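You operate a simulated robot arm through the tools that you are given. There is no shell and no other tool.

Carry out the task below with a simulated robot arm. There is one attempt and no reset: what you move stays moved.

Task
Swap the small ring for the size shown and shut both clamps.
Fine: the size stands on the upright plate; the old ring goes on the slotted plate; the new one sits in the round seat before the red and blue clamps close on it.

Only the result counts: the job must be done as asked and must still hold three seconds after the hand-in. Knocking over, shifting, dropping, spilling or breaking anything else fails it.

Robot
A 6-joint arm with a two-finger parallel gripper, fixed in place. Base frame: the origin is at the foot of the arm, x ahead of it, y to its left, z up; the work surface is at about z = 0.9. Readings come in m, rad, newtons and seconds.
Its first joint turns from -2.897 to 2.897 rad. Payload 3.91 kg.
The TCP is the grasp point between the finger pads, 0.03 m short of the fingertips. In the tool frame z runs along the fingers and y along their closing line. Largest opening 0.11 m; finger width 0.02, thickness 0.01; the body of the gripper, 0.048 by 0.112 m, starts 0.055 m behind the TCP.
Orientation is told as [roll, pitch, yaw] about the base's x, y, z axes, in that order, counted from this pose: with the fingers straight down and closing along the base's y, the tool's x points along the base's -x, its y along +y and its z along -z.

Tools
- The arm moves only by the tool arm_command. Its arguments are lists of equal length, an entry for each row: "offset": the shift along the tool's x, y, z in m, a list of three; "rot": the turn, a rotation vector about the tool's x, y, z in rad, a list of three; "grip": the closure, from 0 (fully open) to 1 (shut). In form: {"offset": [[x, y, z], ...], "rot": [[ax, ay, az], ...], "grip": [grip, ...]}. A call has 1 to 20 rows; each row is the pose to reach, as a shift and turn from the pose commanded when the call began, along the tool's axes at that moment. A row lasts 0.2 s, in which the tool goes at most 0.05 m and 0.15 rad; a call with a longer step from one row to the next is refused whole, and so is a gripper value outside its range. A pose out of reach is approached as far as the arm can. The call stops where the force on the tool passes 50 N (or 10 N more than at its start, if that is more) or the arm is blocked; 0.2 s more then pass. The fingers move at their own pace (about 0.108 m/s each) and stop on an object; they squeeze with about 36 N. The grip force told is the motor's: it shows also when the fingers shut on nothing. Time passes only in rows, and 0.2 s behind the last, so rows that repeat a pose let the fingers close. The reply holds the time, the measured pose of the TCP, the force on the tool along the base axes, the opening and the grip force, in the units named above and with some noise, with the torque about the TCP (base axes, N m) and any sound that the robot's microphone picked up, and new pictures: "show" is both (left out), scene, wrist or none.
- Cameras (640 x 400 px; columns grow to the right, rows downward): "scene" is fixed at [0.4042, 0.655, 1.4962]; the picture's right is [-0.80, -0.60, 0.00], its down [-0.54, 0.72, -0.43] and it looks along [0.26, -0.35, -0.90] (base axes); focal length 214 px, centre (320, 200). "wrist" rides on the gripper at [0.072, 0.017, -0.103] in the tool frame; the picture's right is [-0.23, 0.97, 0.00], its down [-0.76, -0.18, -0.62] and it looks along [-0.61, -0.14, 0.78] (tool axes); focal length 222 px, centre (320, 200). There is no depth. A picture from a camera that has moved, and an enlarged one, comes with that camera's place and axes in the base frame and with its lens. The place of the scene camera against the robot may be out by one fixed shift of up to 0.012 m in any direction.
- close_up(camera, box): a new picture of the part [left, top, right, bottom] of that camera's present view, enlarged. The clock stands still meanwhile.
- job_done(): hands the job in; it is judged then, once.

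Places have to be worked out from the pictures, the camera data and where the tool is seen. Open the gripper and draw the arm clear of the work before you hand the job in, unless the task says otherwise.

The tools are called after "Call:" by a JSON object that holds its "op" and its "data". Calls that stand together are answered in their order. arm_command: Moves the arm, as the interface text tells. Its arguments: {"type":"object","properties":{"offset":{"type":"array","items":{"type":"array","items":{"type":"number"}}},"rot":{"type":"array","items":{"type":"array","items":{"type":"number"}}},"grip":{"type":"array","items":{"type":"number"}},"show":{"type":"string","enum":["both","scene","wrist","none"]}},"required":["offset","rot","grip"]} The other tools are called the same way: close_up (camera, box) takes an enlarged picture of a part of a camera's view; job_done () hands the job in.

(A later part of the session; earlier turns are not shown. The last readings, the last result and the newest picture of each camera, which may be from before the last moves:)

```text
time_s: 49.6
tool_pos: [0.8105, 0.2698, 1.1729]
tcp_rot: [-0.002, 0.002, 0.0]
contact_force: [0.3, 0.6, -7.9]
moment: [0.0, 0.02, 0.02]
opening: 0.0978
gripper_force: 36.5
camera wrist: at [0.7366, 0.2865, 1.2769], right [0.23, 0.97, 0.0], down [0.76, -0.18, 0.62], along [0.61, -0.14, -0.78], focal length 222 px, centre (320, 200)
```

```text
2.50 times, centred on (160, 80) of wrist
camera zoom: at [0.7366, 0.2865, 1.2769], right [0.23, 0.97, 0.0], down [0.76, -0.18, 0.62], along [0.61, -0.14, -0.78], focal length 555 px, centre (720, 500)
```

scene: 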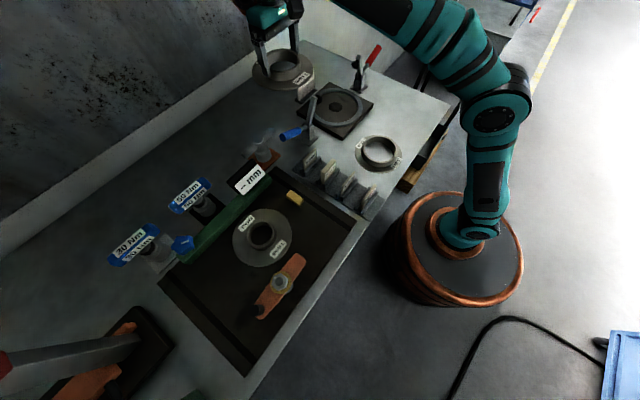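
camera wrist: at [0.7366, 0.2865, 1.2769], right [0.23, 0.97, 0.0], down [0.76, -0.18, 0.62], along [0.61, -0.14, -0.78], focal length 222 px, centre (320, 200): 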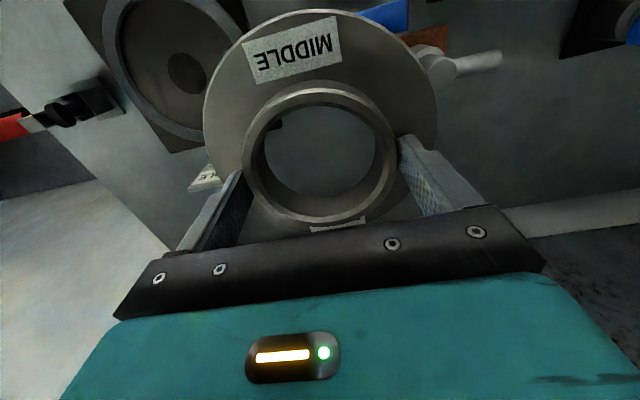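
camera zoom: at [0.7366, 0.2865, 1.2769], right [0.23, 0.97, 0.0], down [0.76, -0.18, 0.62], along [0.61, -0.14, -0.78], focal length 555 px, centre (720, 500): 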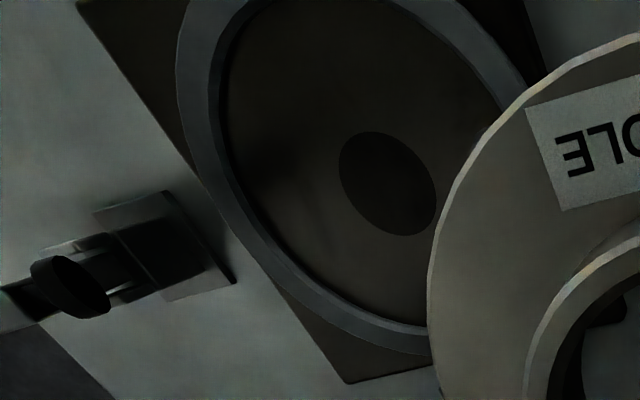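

The dark centre hole of the seat gives a seat centre of about (0.7495, 0.0895), which agrees with where the SMALL ring was gripped. I'll move the ring above that point.

Call:
{"op": "arm_command", "data": {"offset": [[0.008, -0.025, 0], [0.02, -0.06, 0], [0.032, -0.095, 0], [0.044, -0.13, 0], [0.055, -0.162, 0], [0.061, -0.1803, 0], [0.061, -0.1803, 0], [0.061, -0.1803, 0.03], [0.061, -0.1803, 0.06], [0.061, -0.1803, 0.08], [0.061, -0.1803, 0.08]], "rot": [[0, 0, 0], [0, 0, 0], [0, 0, 0], [0, 0, 0], [0, 0, 0], [0, 0, 0], [0, 0, 0], [0, 0, 0], [0, 0, 0], [0, 0, 0], [0, 0, 0]], "grip": [1, 1, 1, 1, 1, 1, 1, 1, 1, 1, 1]}}

Call:
{"op": "close_up", "data": {"camera": "wrist", "box": [120, 0, 520, 250]}}

Call:
{"op": "close_up", "data": {"camera": "scene", "box": [290, 50, 390, 150]}}

```text
time_s: 52.0
tool_pos: [0.749, 0.0884, 1.0933]
tcp_rot: [-0.001, -0.001, -0.001]
contact_force: [-0.6, 0.6, -7.8]
moment: [0.01, 0.0, -0.02]
opening: 0.0976
gripper_force: 35.8
camera wrist: at [0.6752, 0.1054, 1.1969], right [0.23, 0.97, 0.0], down [0.76, -0.18, 0.62], along [0.61, -0.14, -0.78], focal length 222 px, centre (320, 200)
```

scene: 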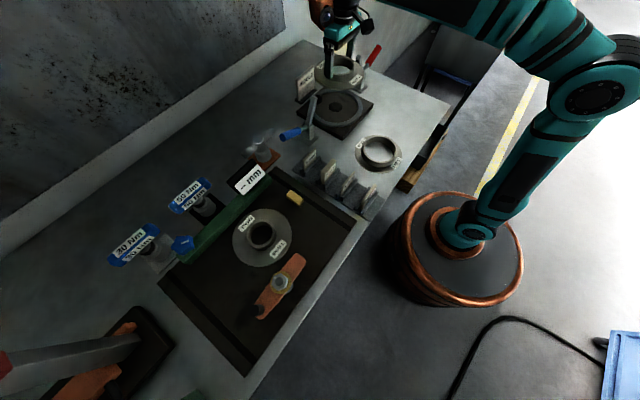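
wrist: 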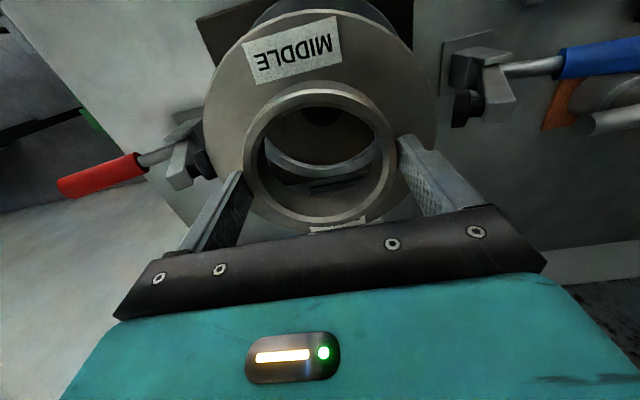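

```text
1.60 times, centred on (320, 125) of wrist
camera zoom: at [0.6752, 0.1054, 1.1969], right [0.23, 0.97, 0.0], down [0.76, -0.18, 0.62], along [0.61, -0.14, -0.78], focal length 355 px, centre (320, 320)
```

zoom: 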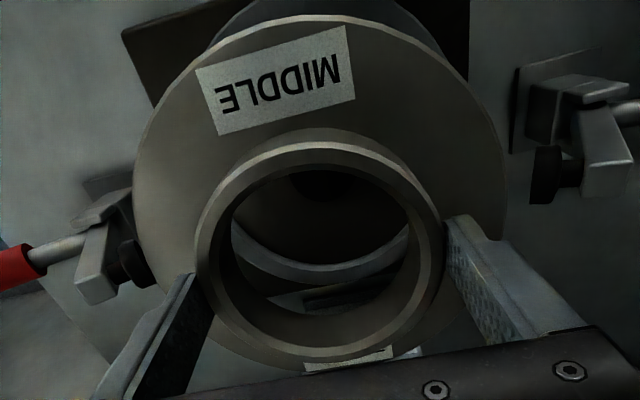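

```text
4.00 times, centred on (340, 100) of scene
camera zoom: at [0.4042, 0.655, 1.4962], right [-0.8, -0.6, 0.0], down [-0.54, 0.72, -0.43], along [0.26, -0.35, -0.9], focal length 858 px, centre (240, 600)
```

zoom: 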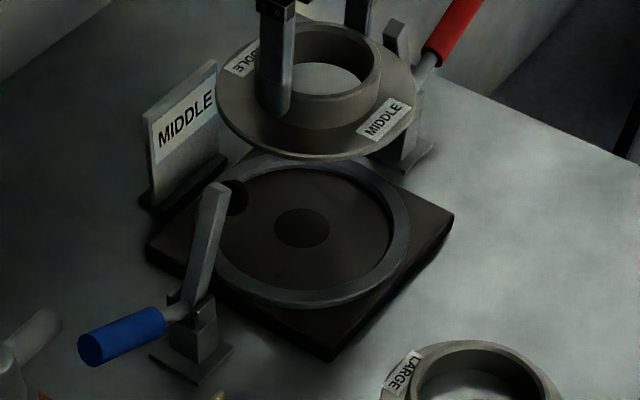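

The ring is over the seat with about 25 mm clearance to both clamp pads. I'll lower it to just above the seat wall.

Call:
{"op": "arm_command", "data": {"offset": [[0, 0, 0.02], [0, 0, 0.04], [0, 0, 0.06], [0, 0, 0.08], [0, 0, 0.095], [0, 0, 0.105], [0, 0, 0.108], [0, 0, 0.108]], "rot": [[0, 0, 0], [0, 0, 0], [0, 0, 0], [0, 0, 0], [0, 0, 0], [0, 0, 0], [0, 0, 0], [0, 0, 0]], "grip": [1, 1, 1, 1, 1, 1, 1, 1]}}

Call:
{"op": "close_up", "data": {"camera": "wrist", "box": [120, 0, 520, 250]}}

Call:
{"op": "close_up", "data": {"camera": "scene", "box": [290, 60, 390, 140]}}

```text
time_s: 53.8
tool_pos: [0.7499, 0.0892, 0.9863]
tcp_rot: [0.0, 0.0, 0.0]
contact_force: [0.5, -0.6, -8.3]
moment: [0.0, 0.01, -0.01]
opening: 0.0976
gripper_force: 36.6
camera wrist: at [0.6755, 0.1065, 1.0889], right [0.23, 0.97, 0.0], down [0.76, -0.18, 0.62], along [0.61, -0.14, -0.78], focal length 222 px, centre (320, 200)
```

scene: 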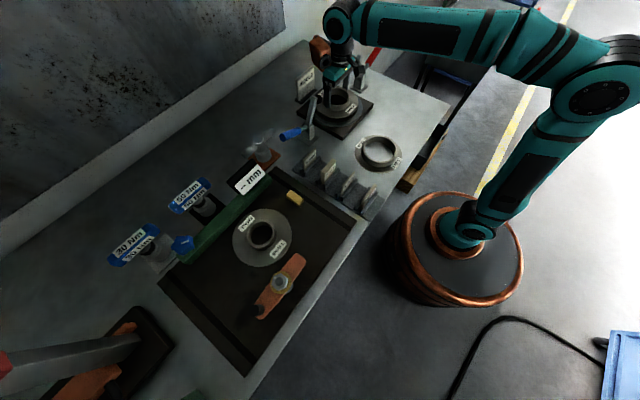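
wrist: 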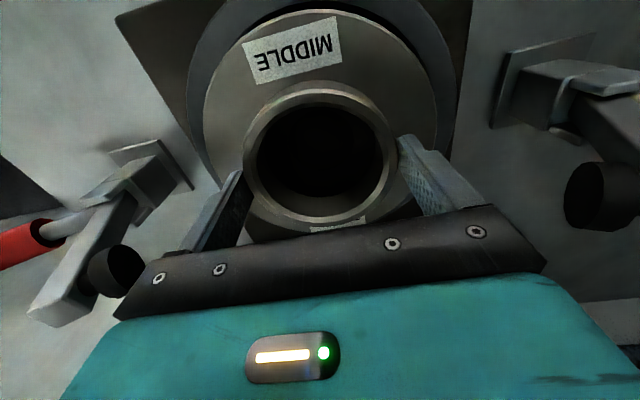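

```text
1.60 times, centred on (320, 125) of wrist
camera zoom: at [0.6755, 0.1065, 1.0889], right [0.23, 0.97, 0.0], down [0.76, -0.18, 0.62], along [0.61, -0.14, -0.78], focal length 355 px, centre (320, 320)
```

zoom: 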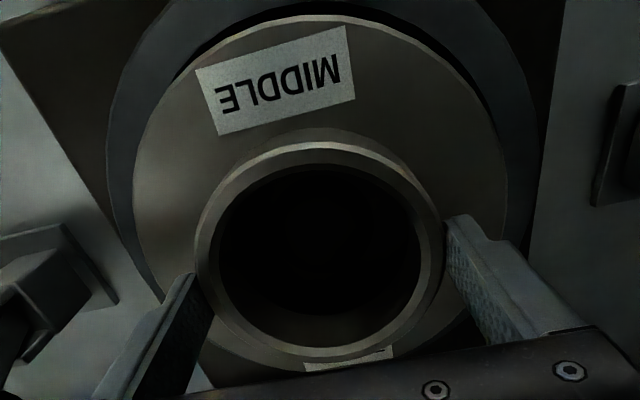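

```text
5.00 times, centred on (340, 100) of scene
camera zoom: at [0.4042, 0.655, 1.4962], right [-0.8, -0.6, 0.0], down [-0.54, 0.72, -0.43], along [0.26, -0.35, -0.9], focal length 1072 px, centre (220, 700)
```

zoom: 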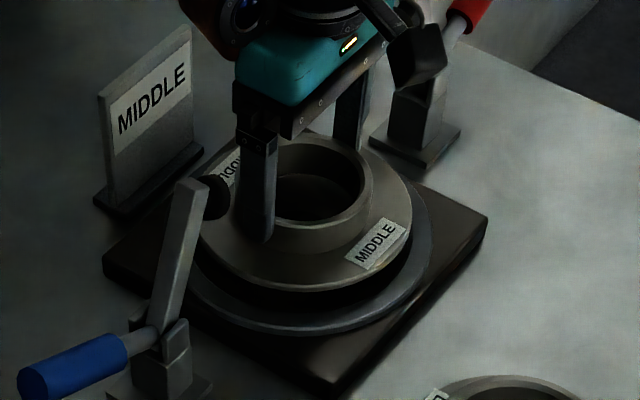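

The ring hovers about 25 mm above its seated height, and the wall looks about 1 mm toward +y of the ring's centre. I'll shift 1 mm and lower to just above the wall.

Call:
{"op": "arm_command", "data": {"offset": [[0, 0.001, 0.004], [0, 0.001, 0.008], [0, 0.001, 0.011], [0, 0.001, 0.012], [0, 0.001, 0.012]], "rot": [[0, 0, 0], [0, 0, 0], [0, 0, 0], [0, 0, 0], [0, 0, 0]], "grip": [1, 1, 1, 1, 1]}}

Call:
{"op": "close_up", "data": {"camera": "wrist", "box": [160, 0, 480, 200]}}

Call:
{"op": "close_up", "data": {"camera": "scene", "box": [310, 75, 380, 135]}}

```text
time_s: 55.0
tool_pos: [0.7479, 0.0906, 0.9742]
tcp_rot: [-0.002, 0.001, 0.001]
contact_force: [-0.6, 0.6, -7.7]
moment: [-0.02, 0.02, 0.02]
opening: 0.0976
gripper_force: 35.9
camera wrist: at [0.6753, 0.1074, 1.077], right [0.23, 0.97, 0.0], down [0.76, -0.18, 0.62], along [0.61, -0.14, -0.78], focal length 222 px, centre (320, 200)
```

scene: 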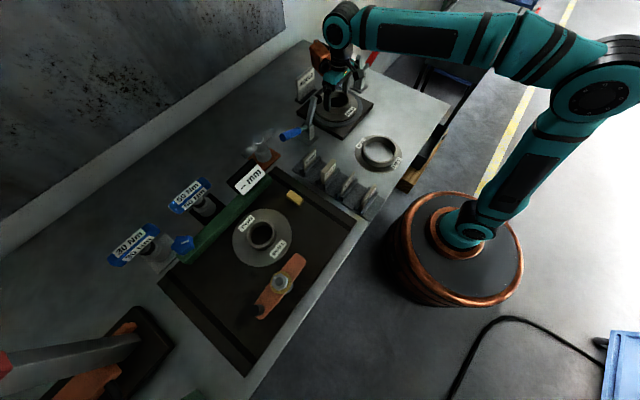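
wrist: 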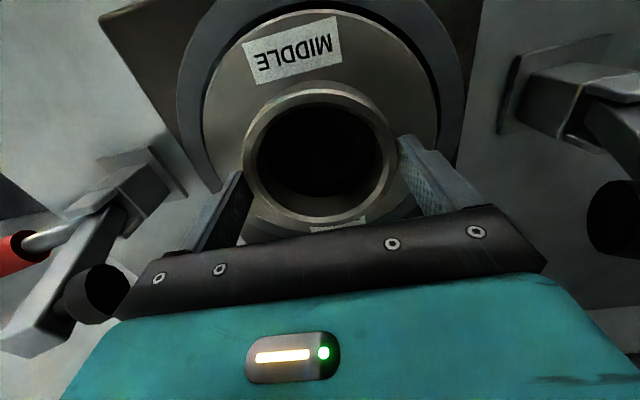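

```text
2.00 times, centred on (320, 100) of wrist
camera zoom: at [0.6753, 0.1074, 1.077], right [0.23, 0.97, 0.0], down [0.76, -0.18, 0.62], along [0.61, -0.14, -0.78], focal length 444 px, centre (320, 400)
```

zoom: 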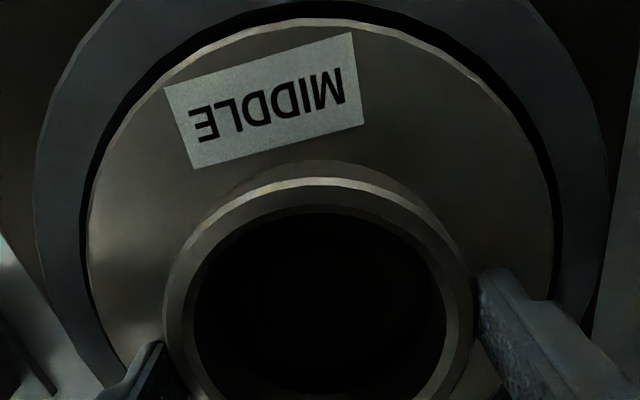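

```text
6.67 times, centred on (345, 105) of scene
camera zoom: at [0.4042, 0.655, 1.4962], right [-0.8, -0.6, 0.0], down [-0.54, 0.72, -0.43], along [0.26, -0.35, -0.9], focal length 1430 px, centre (153, 833)
```

zoom: 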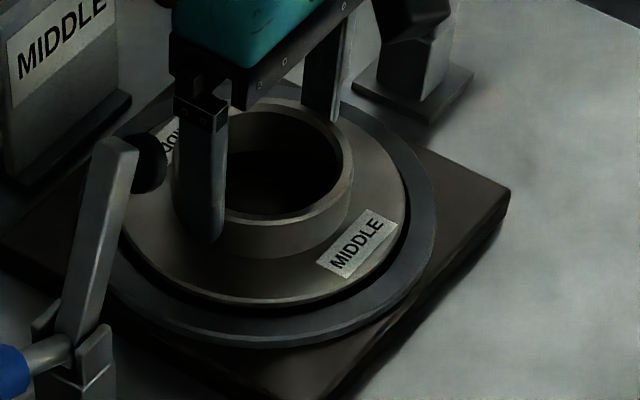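

The gap between flange and wall looks even all round, about 2.5 mm. I'll lower it into the seat in small steps.

Call:
{"op": "arm_command", "data": {"offset": [[0, 0, 0.003], [0, 0, 0.006], [0, 0, 0.009], [0, 0, 0.011]], "rot": [[0, 0, 0], [0, 0, 0], [0, 0, 0], [0, 0, 0]], "grip": [1, 1, 1, 1], "show": "wrist"}}

Call:
{"op": "close_up", "data": {"camera": "scene", "box": [310, 75, 380, 135]}}

```text
time_s: 56.0
tool_pos: [0.7489, 0.0896, 0.9641]
tcp_rot: [-0.001, -0.001, 0.001]
contact_force: [5.2, 0.7, 10.2]
moment: [0.46, 0.78, -0.11]
opening: 0.0976
gripper_force: 35.7
camera wrist: at [0.6752, 0.1071, 1.0674], right [0.23, 0.97, 0.0], down [0.76, -0.18, 0.62], along [0.61, -0.14, -0.78], focal length 222 px, centre (320, 200)
```

wrist: 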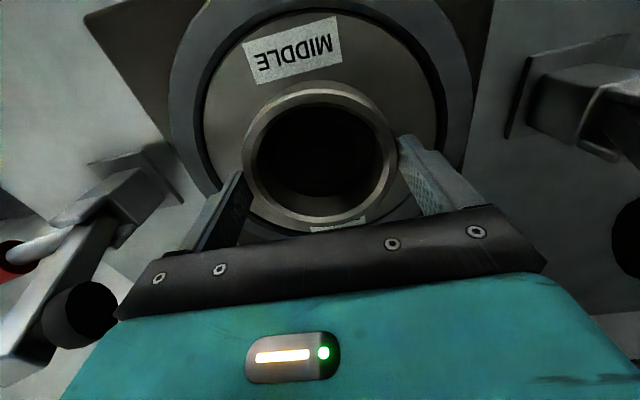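

```text
6.67 times, centred on (345, 105) of scene
camera zoom: at [0.4042, 0.655, 1.4962], right [-0.8, -0.6, 0.0], down [-0.54, 0.72, -0.43], along [0.26, -0.35, -0.9], focal length 1430 px, centre (153, 833)
```

zoom: 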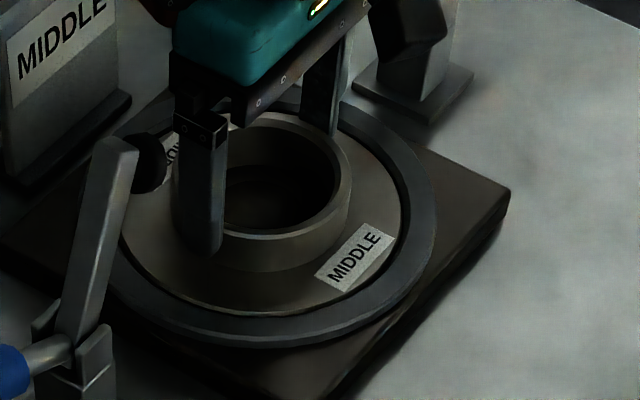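

Contact now: about 18 N upward beyond the ring's weight. I'll zoom in to see whether the flange is down inside the wall.

Call:
{"op": "close_up", "data": {"camera": "wrist", "box": [160, 0, 320, 200]}}

Call:
{"op": "close_up", "data": {"camera": "wrist", "box": [320, 0, 480, 200]}}

Call:
{"op": "close_up", "data": {"camera": "scene", "box": [325, 95, 365, 130]}}

```text
2.00 times, centred on (240, 100) of wrist
camera zoom: at [0.6752, 0.1071, 1.0674], right [0.23, 0.97, 0.0], down [0.76, -0.18, 0.62], along [0.61, -0.14, -0.78], focal length 444 px, centre (480, 400)
```

zoom: 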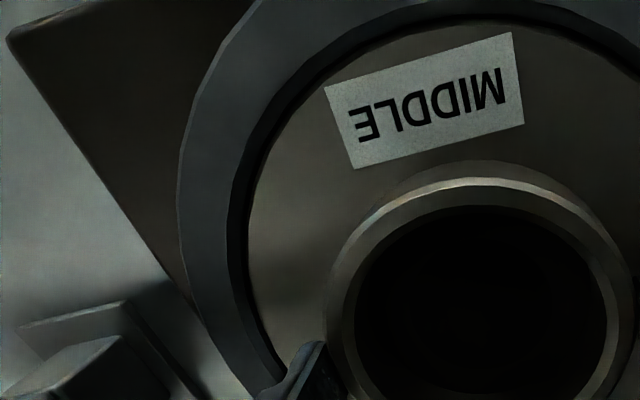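

```text
2.00 times, centred on (400, 100) of wrist
camera zoom: at [0.6752, 0.1071, 1.0674], right [0.23, 0.97, 0.0], down [0.76, -0.18, 0.62], along [0.61, -0.14, -0.78], focal length 444 px, centre (160, 400)
```

zoom: 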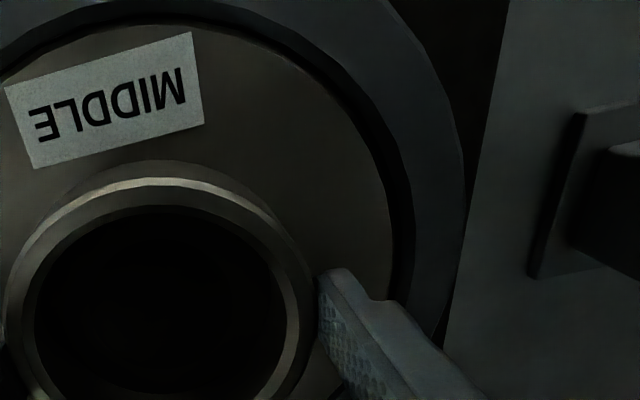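

```text
11.43 times, centred on (345, 112) of scene
camera zoom: at [0.4042, 0.655, 1.4962], right [-0.8, -0.6, 0.0], down [-0.54, 0.72, -0.43], along [0.26, -0.35, -0.9], focal length 2451 px, centre (34, 1200)
```

zoom: 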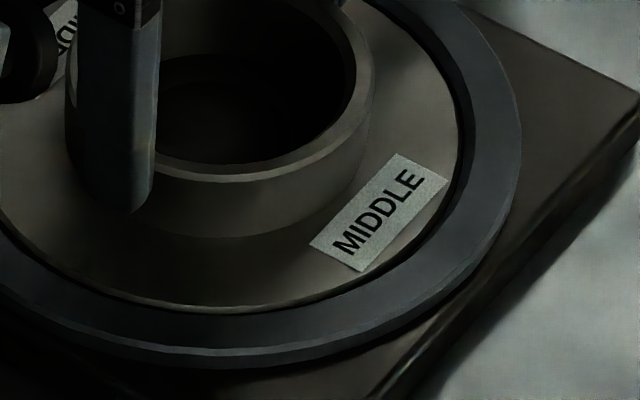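

I'll take the same scene crop I used when the SMALL ring was seated, so I can compare flange heights.

Call:
{"op": "close_up", "data": {"camera": "scene", "box": [270, 70, 350, 150]}}

Call:
{"op": "close_up", "data": {"camera": "scene", "box": [280, 40, 440, 140]}}

```text
5.00 times, centred on (310, 110) of scene
camera zoom: at [0.4042, 0.655, 1.4962], right [-0.8, -0.6, 0.0], down [-0.54, 0.72, -0.43], along [0.26, -0.35, -0.9], focal length 1072 px, centre (370, 650)
```

zoom: 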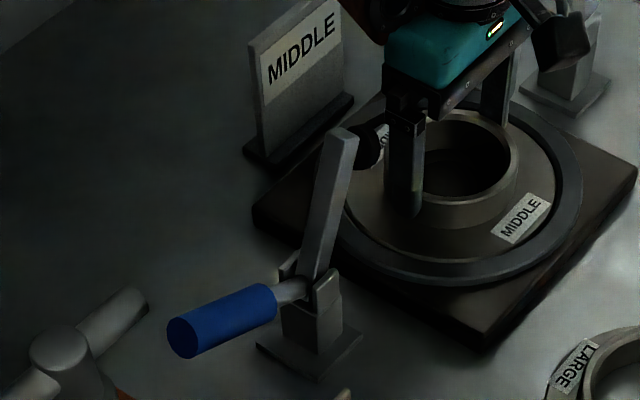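

```text
4.00 times, centred on (360, 90) of scene
camera zoom: at [0.4042, 0.655, 1.4962], right [-0.8, -0.6, 0.0], down [-0.54, 0.72, -0.43], along [0.26, -0.35, -0.9], focal length 858 px, centre (160, 640)
```

zoom: 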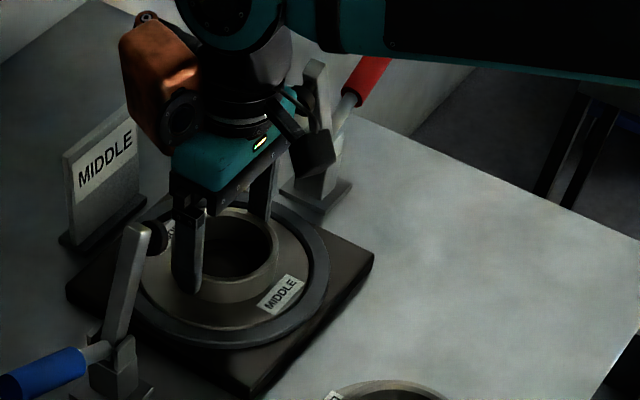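

The flange sits at the same place in the picture as the SMALL ring did, so it's seated or within a millimetre of it. I'll press 2 mm more to check it's on the floor.

Call:
{"op": "arm_command", "data": {"offset": [[0, 0, 0.001], [0, 0, 0.002], [0, 0, 0.003], [0, 0, 0.003]], "rot": [[0, 0, 0], [0, 0, 0], [0, 0, 0], [0, 0, 0]], "grip": [1, 1, 1, 1], "show": "none"}}

```text
time_s: 57.0
tool_pos: [0.7471, 0.0903, 0.9603]
tcp_rot: [0.001, 0.0, 0.001]
contact_force: [1.5, 0.3, 21.9]
moment: [0.32, 0.17, 0.04]
opening: 0.0976
gripper_force: 36.2
```

It moved down 3 mm with little extra force and the moments shrank, so it is still settling. I'll press slightly further.

Call:
{"op": "arm_command", "data": {"offset": [[0, 0, 0.001], [0, 0, 0.002], [0, 0, 0.002]], "rot": [[0, 0, 0], [0, 0, 0], [0, 0, 0]], "grip": [1, 1, 1], "show": "wrist"}}

Call:
{"op": "close_up", "data": {"camera": "wrist", "box": [160, 0, 480, 200]}}

Call:
{"op": "close_up", "data": {"camera": "scene", "box": [325, 95, 365, 130]}}

```text
time_s: 57.8
tool_pos: [0.7479, 0.0906, 0.9593]
tcp_rot: [0.001, 0.002, 0.0]
contact_force: [-3.7, -1.8, 22.8]
moment: [0.27, 0.11, 0.04]
opening: 0.0978
gripper_force: 36.0
camera wrist: at [0.6743, 0.1069, 1.0621], right [0.23, 0.97, 0.0], down [0.76, -0.18, 0.62], along [0.61, -0.14, -0.78], focal length 222 px, centre (320, 200)
```

wrist: 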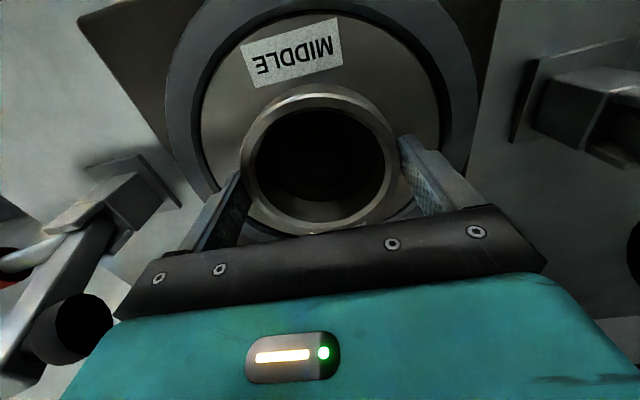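

```text
2.00 times, centred on (320, 100) of wrist
camera zoom: at [0.6743, 0.1069, 1.0621], right [0.23, 0.97, 0.0], down [0.76, -0.18, 0.62], along [0.61, -0.14, -0.78], focal length 444 px, centre (320, 400)
```

zoom: 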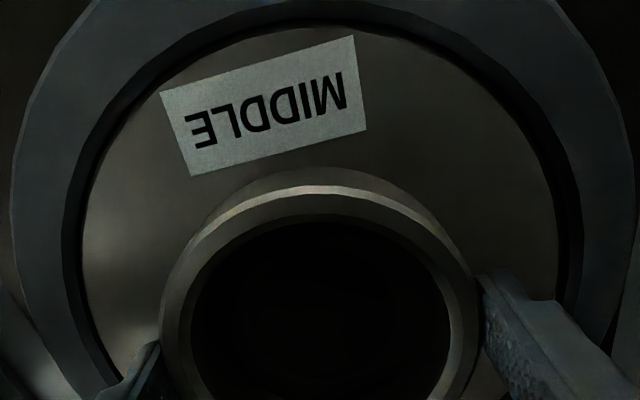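

```text
11.43 times, centred on (345, 112) of scene
camera zoom: at [0.4042, 0.655, 1.4962], right [-0.8, -0.6, 0.0], down [-0.54, 0.72, -0.43], along [0.26, -0.35, -0.9], focal length 2451 px, centre (34, 1200)
```

zoom: 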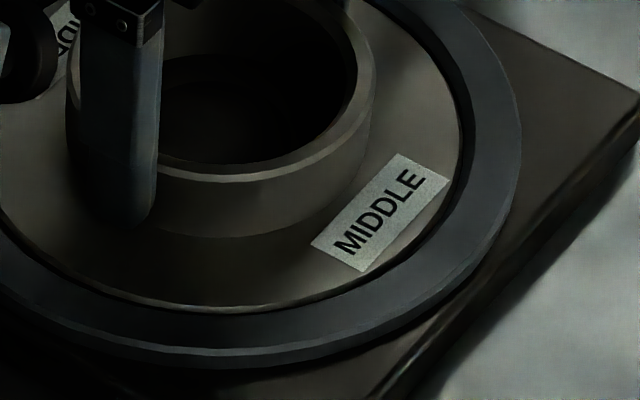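

The label hasn't moved in the scene view while the fingers slid down the hub, so the ring is sitting on the seat floor with an even gap. I'll release it and lift straight up.

Call:
{"op": "arm_command", "data": {"offset": [[0, 0, -0.002], [0, 0, -0.002], [0, 0, -0.002], [0, 0, -0.002], [0, 0, -0.01], [0, 0, -0.03], [0, 0, -0.06], [0, 0, -0.1], [0, 0, -0.14], [0, 0, -0.18], [0, 0, -0.2]], "rot": [[0, 0, 0], [0, 0, 0], [0, 0, 0], [0, 0, 0], [0, 0, 0], [0, 0, 0], [0, 0, 0], [0, 0, 0], [0, 0, 0], [0, 0, 0], [0, 0, 0]], "grip": [0.1, 0.05, 0, 0, 0, 0, 0, 0, 0, 0, 0]}}

Call:
{"op": "close_up", "data": {"camera": "wrist", "box": [220, 0, 420, 160]}}

Call:
{"op": "close_up", "data": {"camera": "scene", "box": [270, 70, 350, 150]}}

Call:
{"op": "close_up", "data": {"camera": "scene", "box": [320, 40, 400, 120]}}

```text
time_s: 60.2
tool_pos: [0.7484, 0.0903, 1.1581]
tcp_rot: [-0.001, 0.001, -0.001]
contact_force: [-0.1, -0.2, 0.3]
moment: [-0.01, -0.03, -0.01]
opening: 0.11
gripper_force: 0.0
camera wrist: at [0.6758, 0.1076, 1.2612], right [0.23, 0.97, 0.0], down [0.76, -0.18, 0.62], along [0.61, -0.14, -0.78], focal length 222 px, centre (320, 200)
```

scene: 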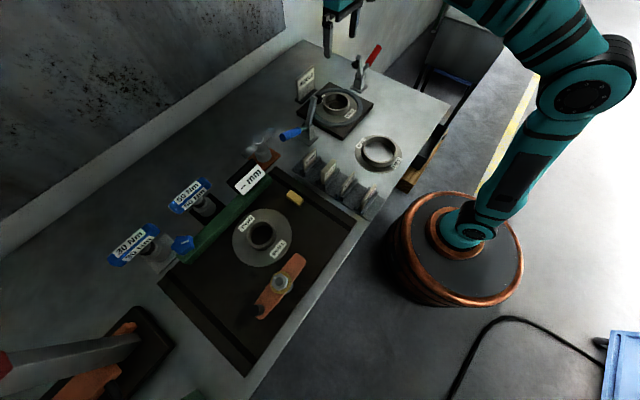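
wrist: 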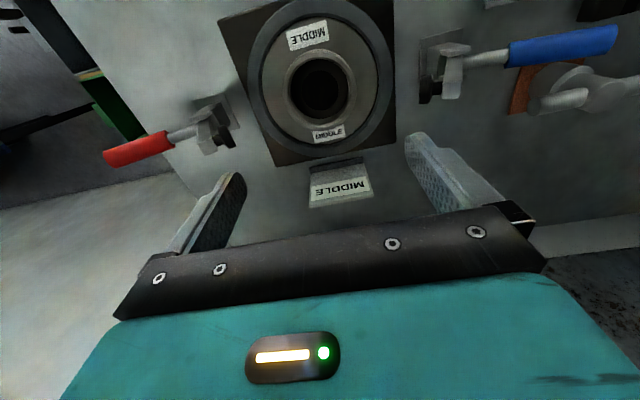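

```text
2.50 times, centred on (320, 80) of wrist
camera zoom: at [0.6758, 0.1076, 1.2612], right [0.23, 0.97, 0.0], down [0.76, -0.18, 0.62], along [0.61, -0.14, -0.78], focal length 555 px, centre (320, 500)
```

zoom: 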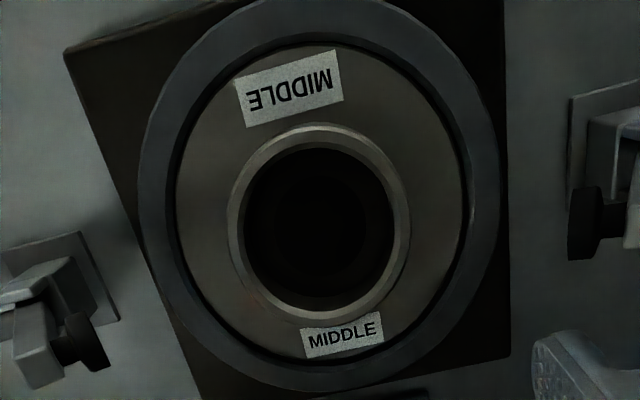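

```text
5.00 times, centred on (310, 110) of scene
camera zoom: at [0.4042, 0.655, 1.4962], right [-0.8, -0.6, 0.0], down [-0.54, 0.72, -0.43], along [0.26, -0.35, -0.9], focal length 1072 px, centre (370, 650)
```

zoom: 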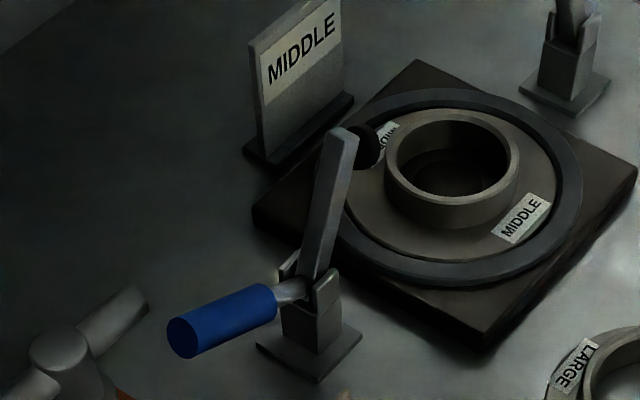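

```text
5.00 times, centred on (360, 80) of scene
camera zoom: at [0.4042, 0.655, 1.4962], right [-0.8, -0.6, 0.0], down [-0.54, 0.72, -0.43], along [0.26, -0.35, -0.9], focal length 1072 px, centre (120, 800)
```

zoom: 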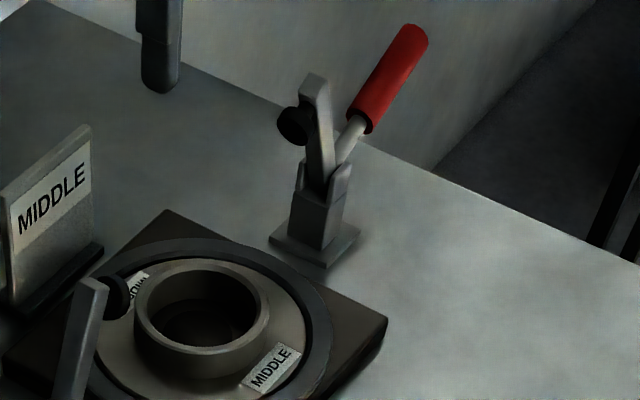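

The MIDDLE ring sits flush in the seat. For the clamps, both levers work in the plane x about 0.75. I put the blue pivot near (y 0.258, z 0.960) and the red near (y -0.080, z 0.958), with handles about 22° above horizontal and a grip span of roughly 46–124 mm from the pivot. I'll go above the blue handle with the fingers closing along x.

Call:
{"op": "arm_command", "data": {"offset": [[-0.0002, 0.02, 0], [-0.0004, 0.044, 0], [-0.0006, 0.068, 0], [-0.0008, 0.092, 0], [-0.001, 0.116, 0], [-0.0012, 0.14, 0], [-0.0014, 0.164, 0], [-0.0016, 0.188, 0], [-0.0016, 0.212, 0], [-0.0016, 0.236, 0], [-0.0016, 0.25, 0], [-0.0016, 0.2554, 0], [-0.0016, 0.2554, 0.02]], "rot": [[0, 0, 0.14], [0, 0, 0.28], [0, 0, 0.42], [0, 0, 0.56], [0, 0, 0.7], [0, 0, 0.84], [0, 0, 0.98], [0, 0, 1.12], [0, 0, 1.26], [0, 0, 1.4], [0, 0, 1.54], [0, 0, 1.571], [0, 0, 1.571]], "grip": [0.1, 0.2, 0.3, 0.4, 0.5, 0.5, 0.5, 0.5, 0.5, 0.5, 0.5, 0.5, 0.5]}}

Call:
{"op": "close_up", "data": {"camera": "wrist", "box": [200, 0, 440, 240]}}

Call:
{"op": "close_up", "data": {"camera": "scene", "box": [250, 60, 350, 160]}}

```text
time_s: 63.0
tool_pos: [0.7497, 0.3462, 1.1398]
tcp_rot: [0.0, 0.001, -1.573]
contact_force: [-0.1, 0.3, 0.8]
moment: [0.0, -0.02, 0.02]
opening: 0.055
gripper_force: 0.0
camera wrist: at [0.7657, 0.419, 1.2415], right [0.97, -0.23, 0.0], down [-0.18, -0.76, 0.62], along [-0.14, -0.61, -0.78], focal length 222 px, centre (320, 200)
```

scene: 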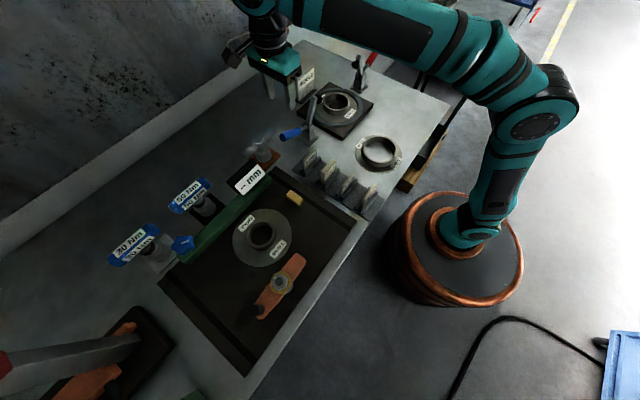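
wrist: 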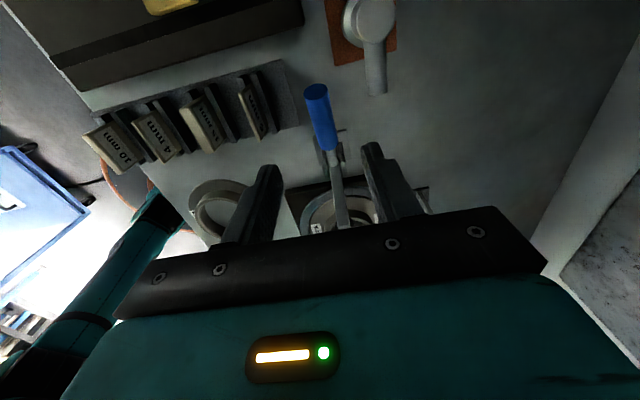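

```text
1.67 times, centred on (320, 120) of wrist
camera zoom: at [0.7657, 0.419, 1.2415], right [0.97, -0.23, 0.0], down [-0.18, -0.76, 0.62], along [-0.14, -0.61, -0.78], focal length 370 px, centre (320, 333)
```

zoom: 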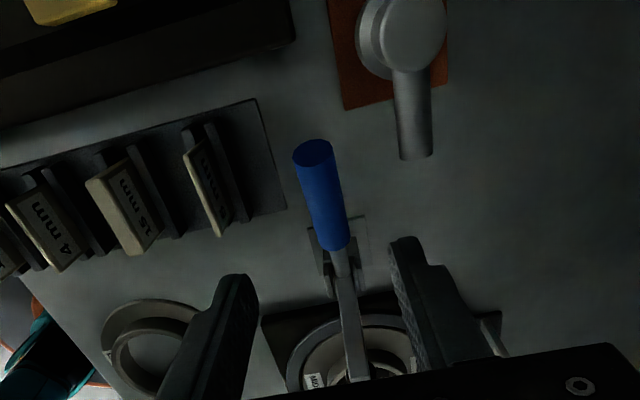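

```text
4.00 times, centred on (300, 110) of scene
camera zoom: at [0.4042, 0.655, 1.4962], right [-0.8, -0.6, 0.0], down [-0.54, 0.72, -0.43], along [0.26, -0.35, -0.9], focal length 858 px, centre (400, 560)
```

zoom: 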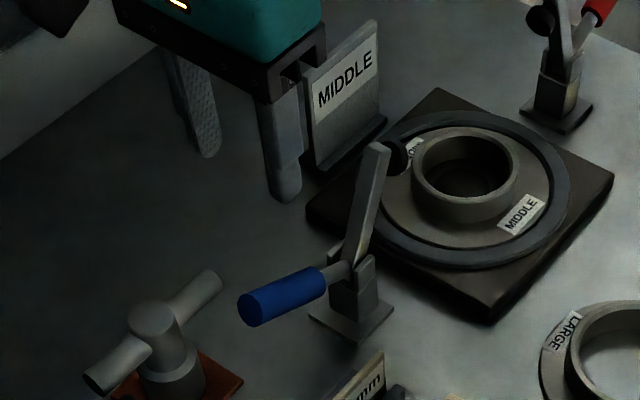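

The blue handle lies right between the fingers at x about 0.7496. I'll descend to grasp it near y 0.346, z 0.996, about 95 mm from the pivot, and close.

Call:
{"op": "arm_command", "data": {"offset": [[0, 0, 0.03], [0, 0, 0.06], [0, 0, 0.09], [0, 0, 0.12], [0, 0, 0.135], [0, 0, 0.143], [0, 0, 0.143], [0, 0, 0.143], [0, 0, 0.143], [0, 0, 0.143], [0, 0, 0.143]], "rot": [[0, 0, 0], [0, 0, 0], [0, 0, 0], [0, 0, 0], [0, 0, 0], [0, 0, 0], [0, 0, 0], [0, 0, 0], [0, 0, 0], [0, 0, 0], [0, 0, 0]], "grip": [0.5, 0.5, 0.5, 0.5, 0.5, 0.5, 0.55, 0.65, 0.75, 0.85, 1]}}

Call:
{"op": "close_up", "data": {"camera": "wrist", "box": [200, 0, 440, 240]}}

Call:
{"op": "close_up", "data": {"camera": "scene", "box": [250, 60, 350, 160]}}

```text
time_s: 65.4
tool_pos: [0.7498, 0.3461, 0.9958]
tcp_rot: [-0.001, 0.0, -1.571]
contact_force: [5.0, 1.0, 1.9]
moment: [-0.07, -0.08, 0.0]
opening: 0.0246
gripper_force: 45.1
camera wrist: at [0.7661, 0.4182, 1.0977], right [0.97, -0.23, 0.0], down [-0.18, -0.76, 0.62], along [-0.14, -0.61, -0.78], focal length 222 px, centre (320, 200)
```

scene: 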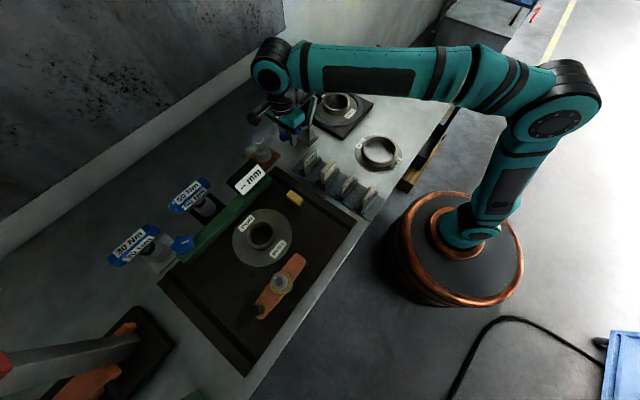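
wrist: 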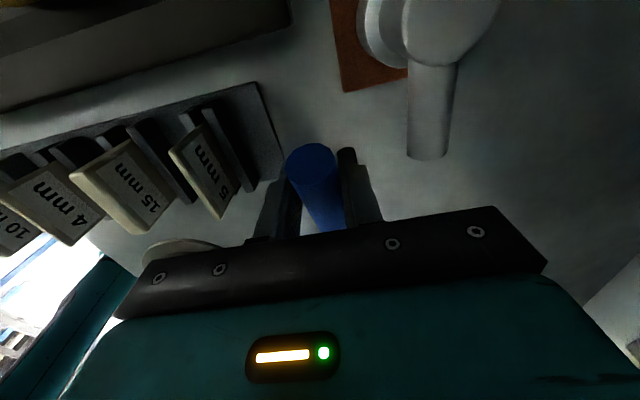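

```text
1.67 times, centred on (320, 120) of wrist
camera zoom: at [0.7661, 0.4182, 1.0977], right [0.97, -0.23, 0.0], down [-0.18, -0.76, 0.62], along [-0.14, -0.61, -0.78], focal length 370 px, centre (320, 333)
```

zoom: 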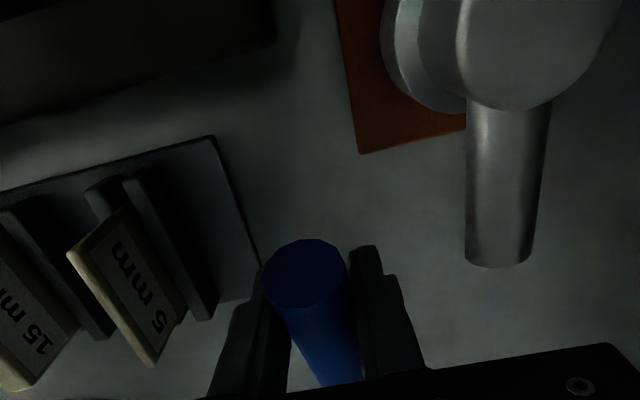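

```text
4.00 times, centred on (300, 110) of scene
camera zoom: at [0.4042, 0.655, 1.4962], right [-0.8, -0.6, 0.0], down [-0.54, 0.72, -0.43], along [0.26, -0.35, -0.9], focal length 858 px, centre (400, 560)
```

zoom: 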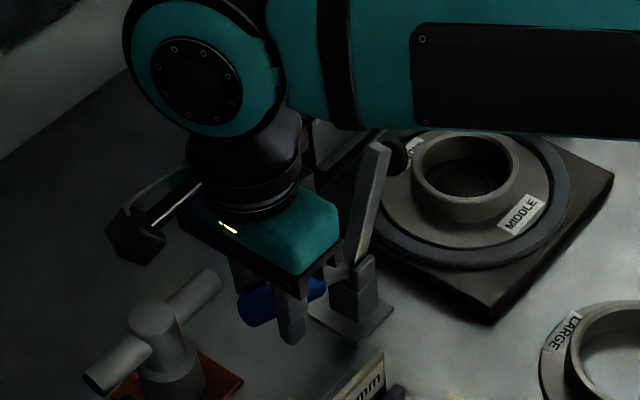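

The blue handle is held (opening 24.6 mm). I'll move along the arc about the pivot, first 20°, and check forces.

Call:
{"op": "arm_command", "data": {"offset": [[-0.00346, 0, -0.00759], [-0.00756, 0, -0.01484], [-0.01228, 0, -0.0217], [-0.01758, 0, -0.02813]], "rot": [[0, 0, 0], [0, 0, 0], [0, 0, 0], [0, 0, 0]], "grip": [1, 1, 1, 1]}}

Call:
{"op": "close_up", "data": {"camera": "scene", "box": [250, 60, 350, 160]}}

```text
time_s: 66.4
tool_pos: [0.7506, 0.3292, 1.023]
tcp_rot: [-0.001, -0.001, -1.57]
contact_force: [-4.2, 8.9, -9.7]
moment: [1.24, 0.08, -0.09]
opening: 0.0248
gripper_force: 45.1
camera wrist: at [0.7661, 0.4018, 1.1263], right [0.97, -0.23, 0.0], down [-0.18, -0.76, 0.62], along [-0.14, -0.61, -0.78], focal length 222 px, centre (320, 200)
```

scene: 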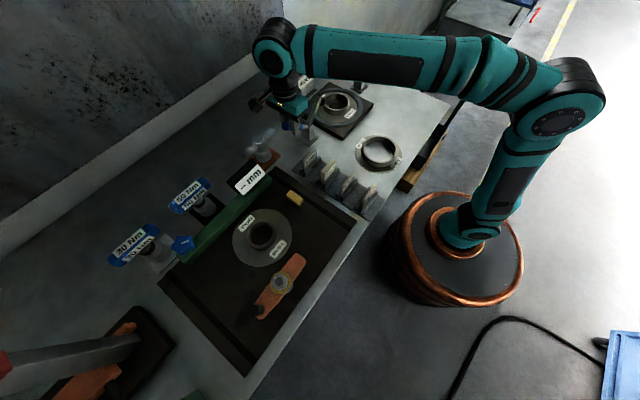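
wrist: 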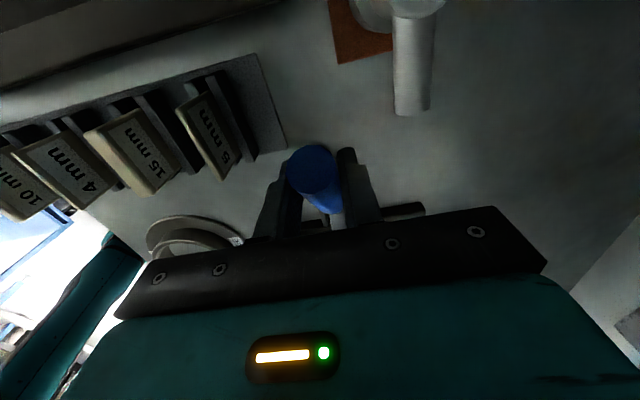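

```text
4.00 times, centred on (300, 110) of scene
camera zoom: at [0.4042, 0.655, 1.4962], right [-0.8, -0.6, 0.0], down [-0.54, 0.72, -0.43], along [0.26, -0.35, -0.9], focal length 858 px, centre (400, 560)
```

zoom: 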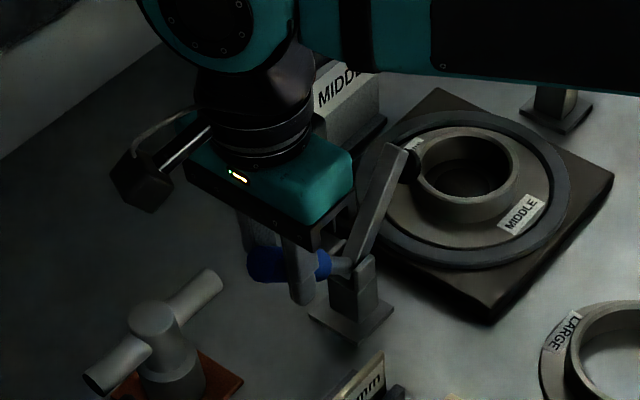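

The lever follows with only about 10 N. I'll continue along the arc to about 67°.

Call:
{"op": "arm_command", "data": {"offset": [[-0.00584, 0, -0.00594], [-0.01217, 0, -0.01136], [-0.01896, 0, -0.01619], [-0.02614, 0, -0.02042], [-0.03366, 0, -0.02401]], "rot": [[0, 0, 0], [0, 0, 0], [0, 0, 0], [0, 0, 0], [0, 0, 0]], "grip": [1, 1, 1, 1, 1]}}

Call:
{"op": "close_up", "data": {"camera": "scene", "box": [250, 60, 350, 160]}}

```text
time_s: 67.6
tool_pos: [0.7499, 0.2932, 1.0474]
tcp_rot: [0.0, -0.002, -1.571]
contact_force: [-1.1, 14.2, -0.4]
moment: [1.38, -0.01, 0.0]
opening: 0.0245
gripper_force: 45.1
camera wrist: at [0.766, 0.3668, 1.1506], right [0.97, -0.23, 0.0], down [-0.18, -0.76, 0.62], along [-0.14, -0.61, -0.78], focal length 222 px, centre (320, 200)
```

scene: 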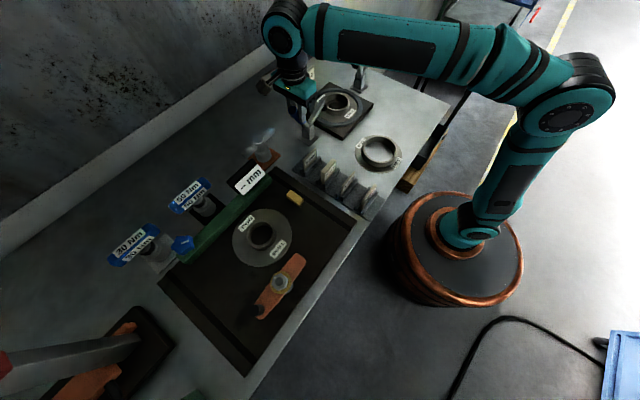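
wrist: 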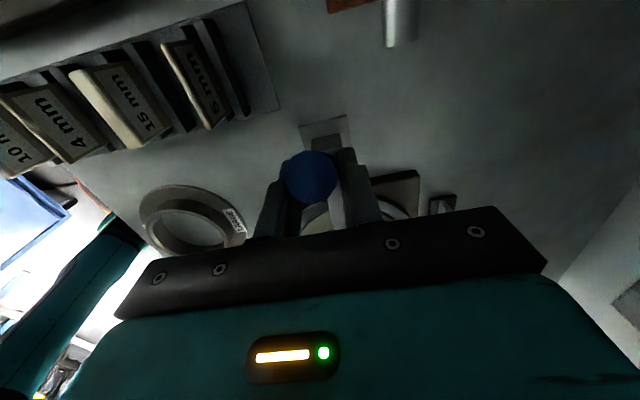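

```text
4.00 times, centred on (300, 110) of scene
camera zoom: at [0.4042, 0.655, 1.4962], right [-0.8, -0.6, 0.0], down [-0.54, 0.72, -0.43], along [0.26, -0.35, -0.9], focal length 858 px, centre (400, 560)
```

zoom: 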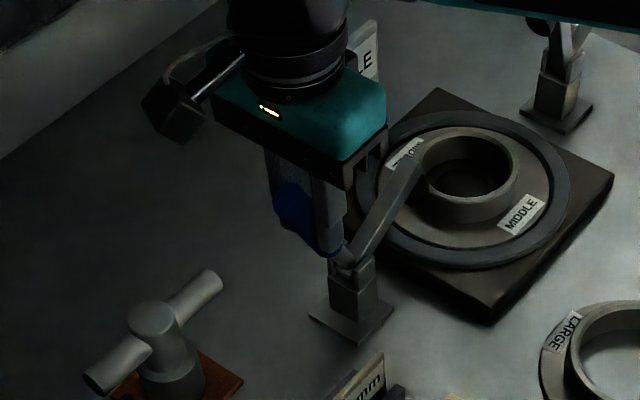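

Going smoothly. I'll carry on to about 87°, where the arm should reach the flange.

Call:
{"op": "arm_command", "data": {"offset": [[-0.0078, 0, -0.00292], [-0.01583, 0, -0.00514], [-0.02402, 0, -0.00666], [-0.03231, 0, -0.00746]], "rot": [[0, 0, 0], [0, 0, 0], [0, 0, 0], [0, 0, 0]], "grip": [1, 1, 1, 1]}}

Call:
{"op": "close_up", "data": {"camera": "scene", "box": [270, 60, 370, 160]}}

```text
time_s: 68.6
tool_pos: [0.7493, 0.2623, 1.0552]
tcp_rot: [0.001, -0.002, -1.571]
contact_force: [4.2, 16.1, 7.2]
moment: [1.41, -0.09, -0.01]
opening: 0.0249
gripper_force: 44.9
camera wrist: at [0.766, 0.3348, 1.1577], right [0.97, -0.23, 0.0], down [-0.18, -0.76, 0.62], along [-0.14, -0.61, -0.78], focal length 222 px, centre (320, 200)
```

scene: 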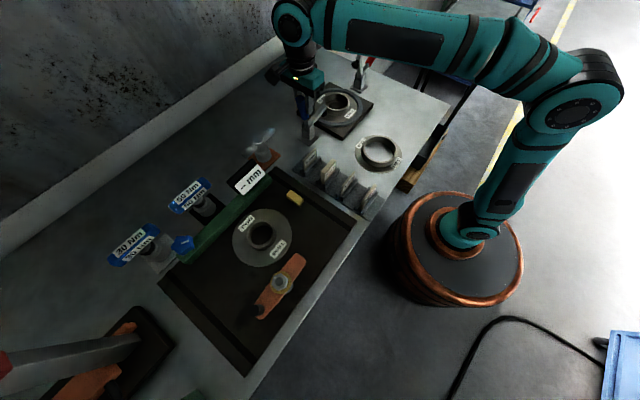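
wrist: 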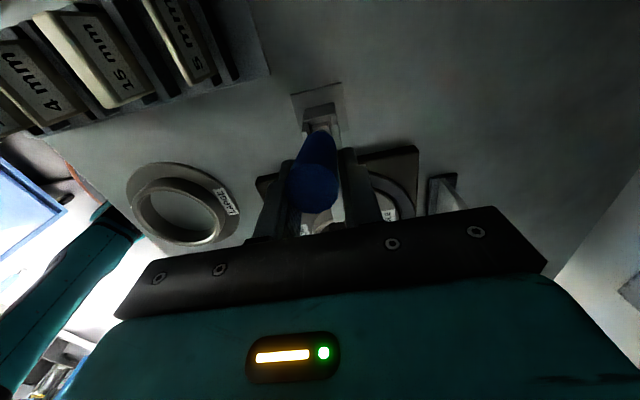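

```text
4.00 times, centred on (320, 110) of scene
camera zoom: at [0.4042, 0.655, 1.4962], right [-0.8, -0.6, 0.0], down [-0.54, 0.72, -0.43], along [0.26, -0.35, -0.9], focal length 858 px, centre (320, 560)
```

zoom: 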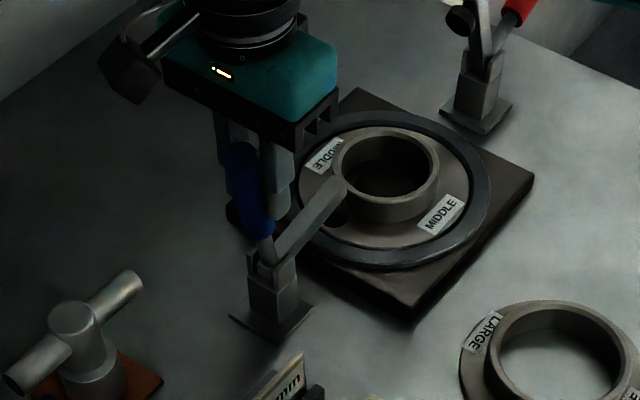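

The arm is nearly down and no latch sound was reported. I'll push on a few degrees past vertical in small steps, watching the force.

Call:
{"op": "arm_command", "data": {"offset": [[-0.0033, 0, 0], [-0.0066, 0, 0], [-0.01, 0, 0]], "rot": [[0, 0, 0], [0, 0, 0], [0, 0, 0]], "grip": [1, 1, 1]}}

Call:
{"op": "close_up", "data": {"camera": "scene", "box": [290, 80, 370, 150]}}

```text
time_s: 69.4
tool_pos: [0.7504, 0.2529, 1.055]
tcp_rot: [-0.001, -0.002, -1.571]
contact_force: [5.2, 15.4, 6.4]
moment: [1.53, -0.16, -0.04]
opening: 0.0246
gripper_force: 44.6
camera wrist: at [0.7661, 0.3249, 1.1576], right [0.97, -0.23, 0.0], down [-0.18, -0.76, 0.62], along [-0.14, -0.61, -0.78], focal length 222 px, centre (320, 200)
```

scene: 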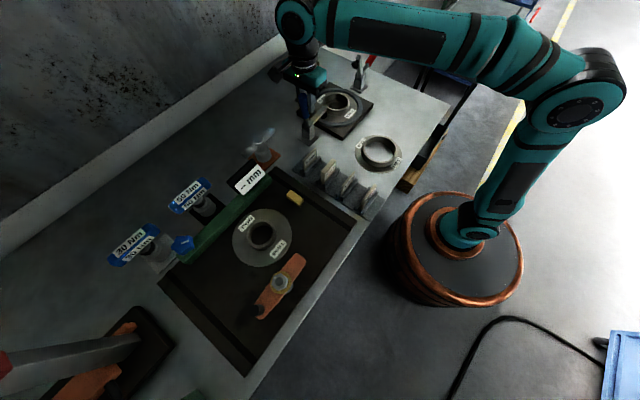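
wrist: 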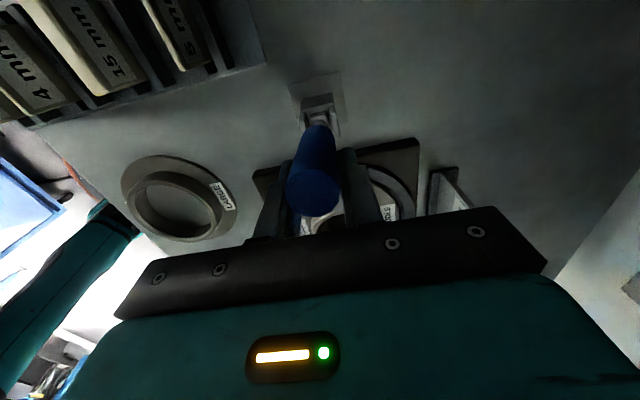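

```text
5.71 times, centred on (330, 115) of scene
camera zoom: at [0.4042, 0.655, 1.4962], right [-0.8, -0.6, 0.0], down [-0.54, 0.72, -0.43], along [0.26, -0.35, -0.9], focal length 1226 px, centre (263, 686)
```

zoom: 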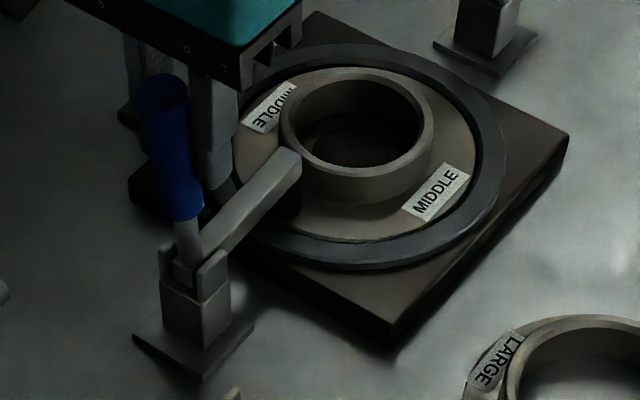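

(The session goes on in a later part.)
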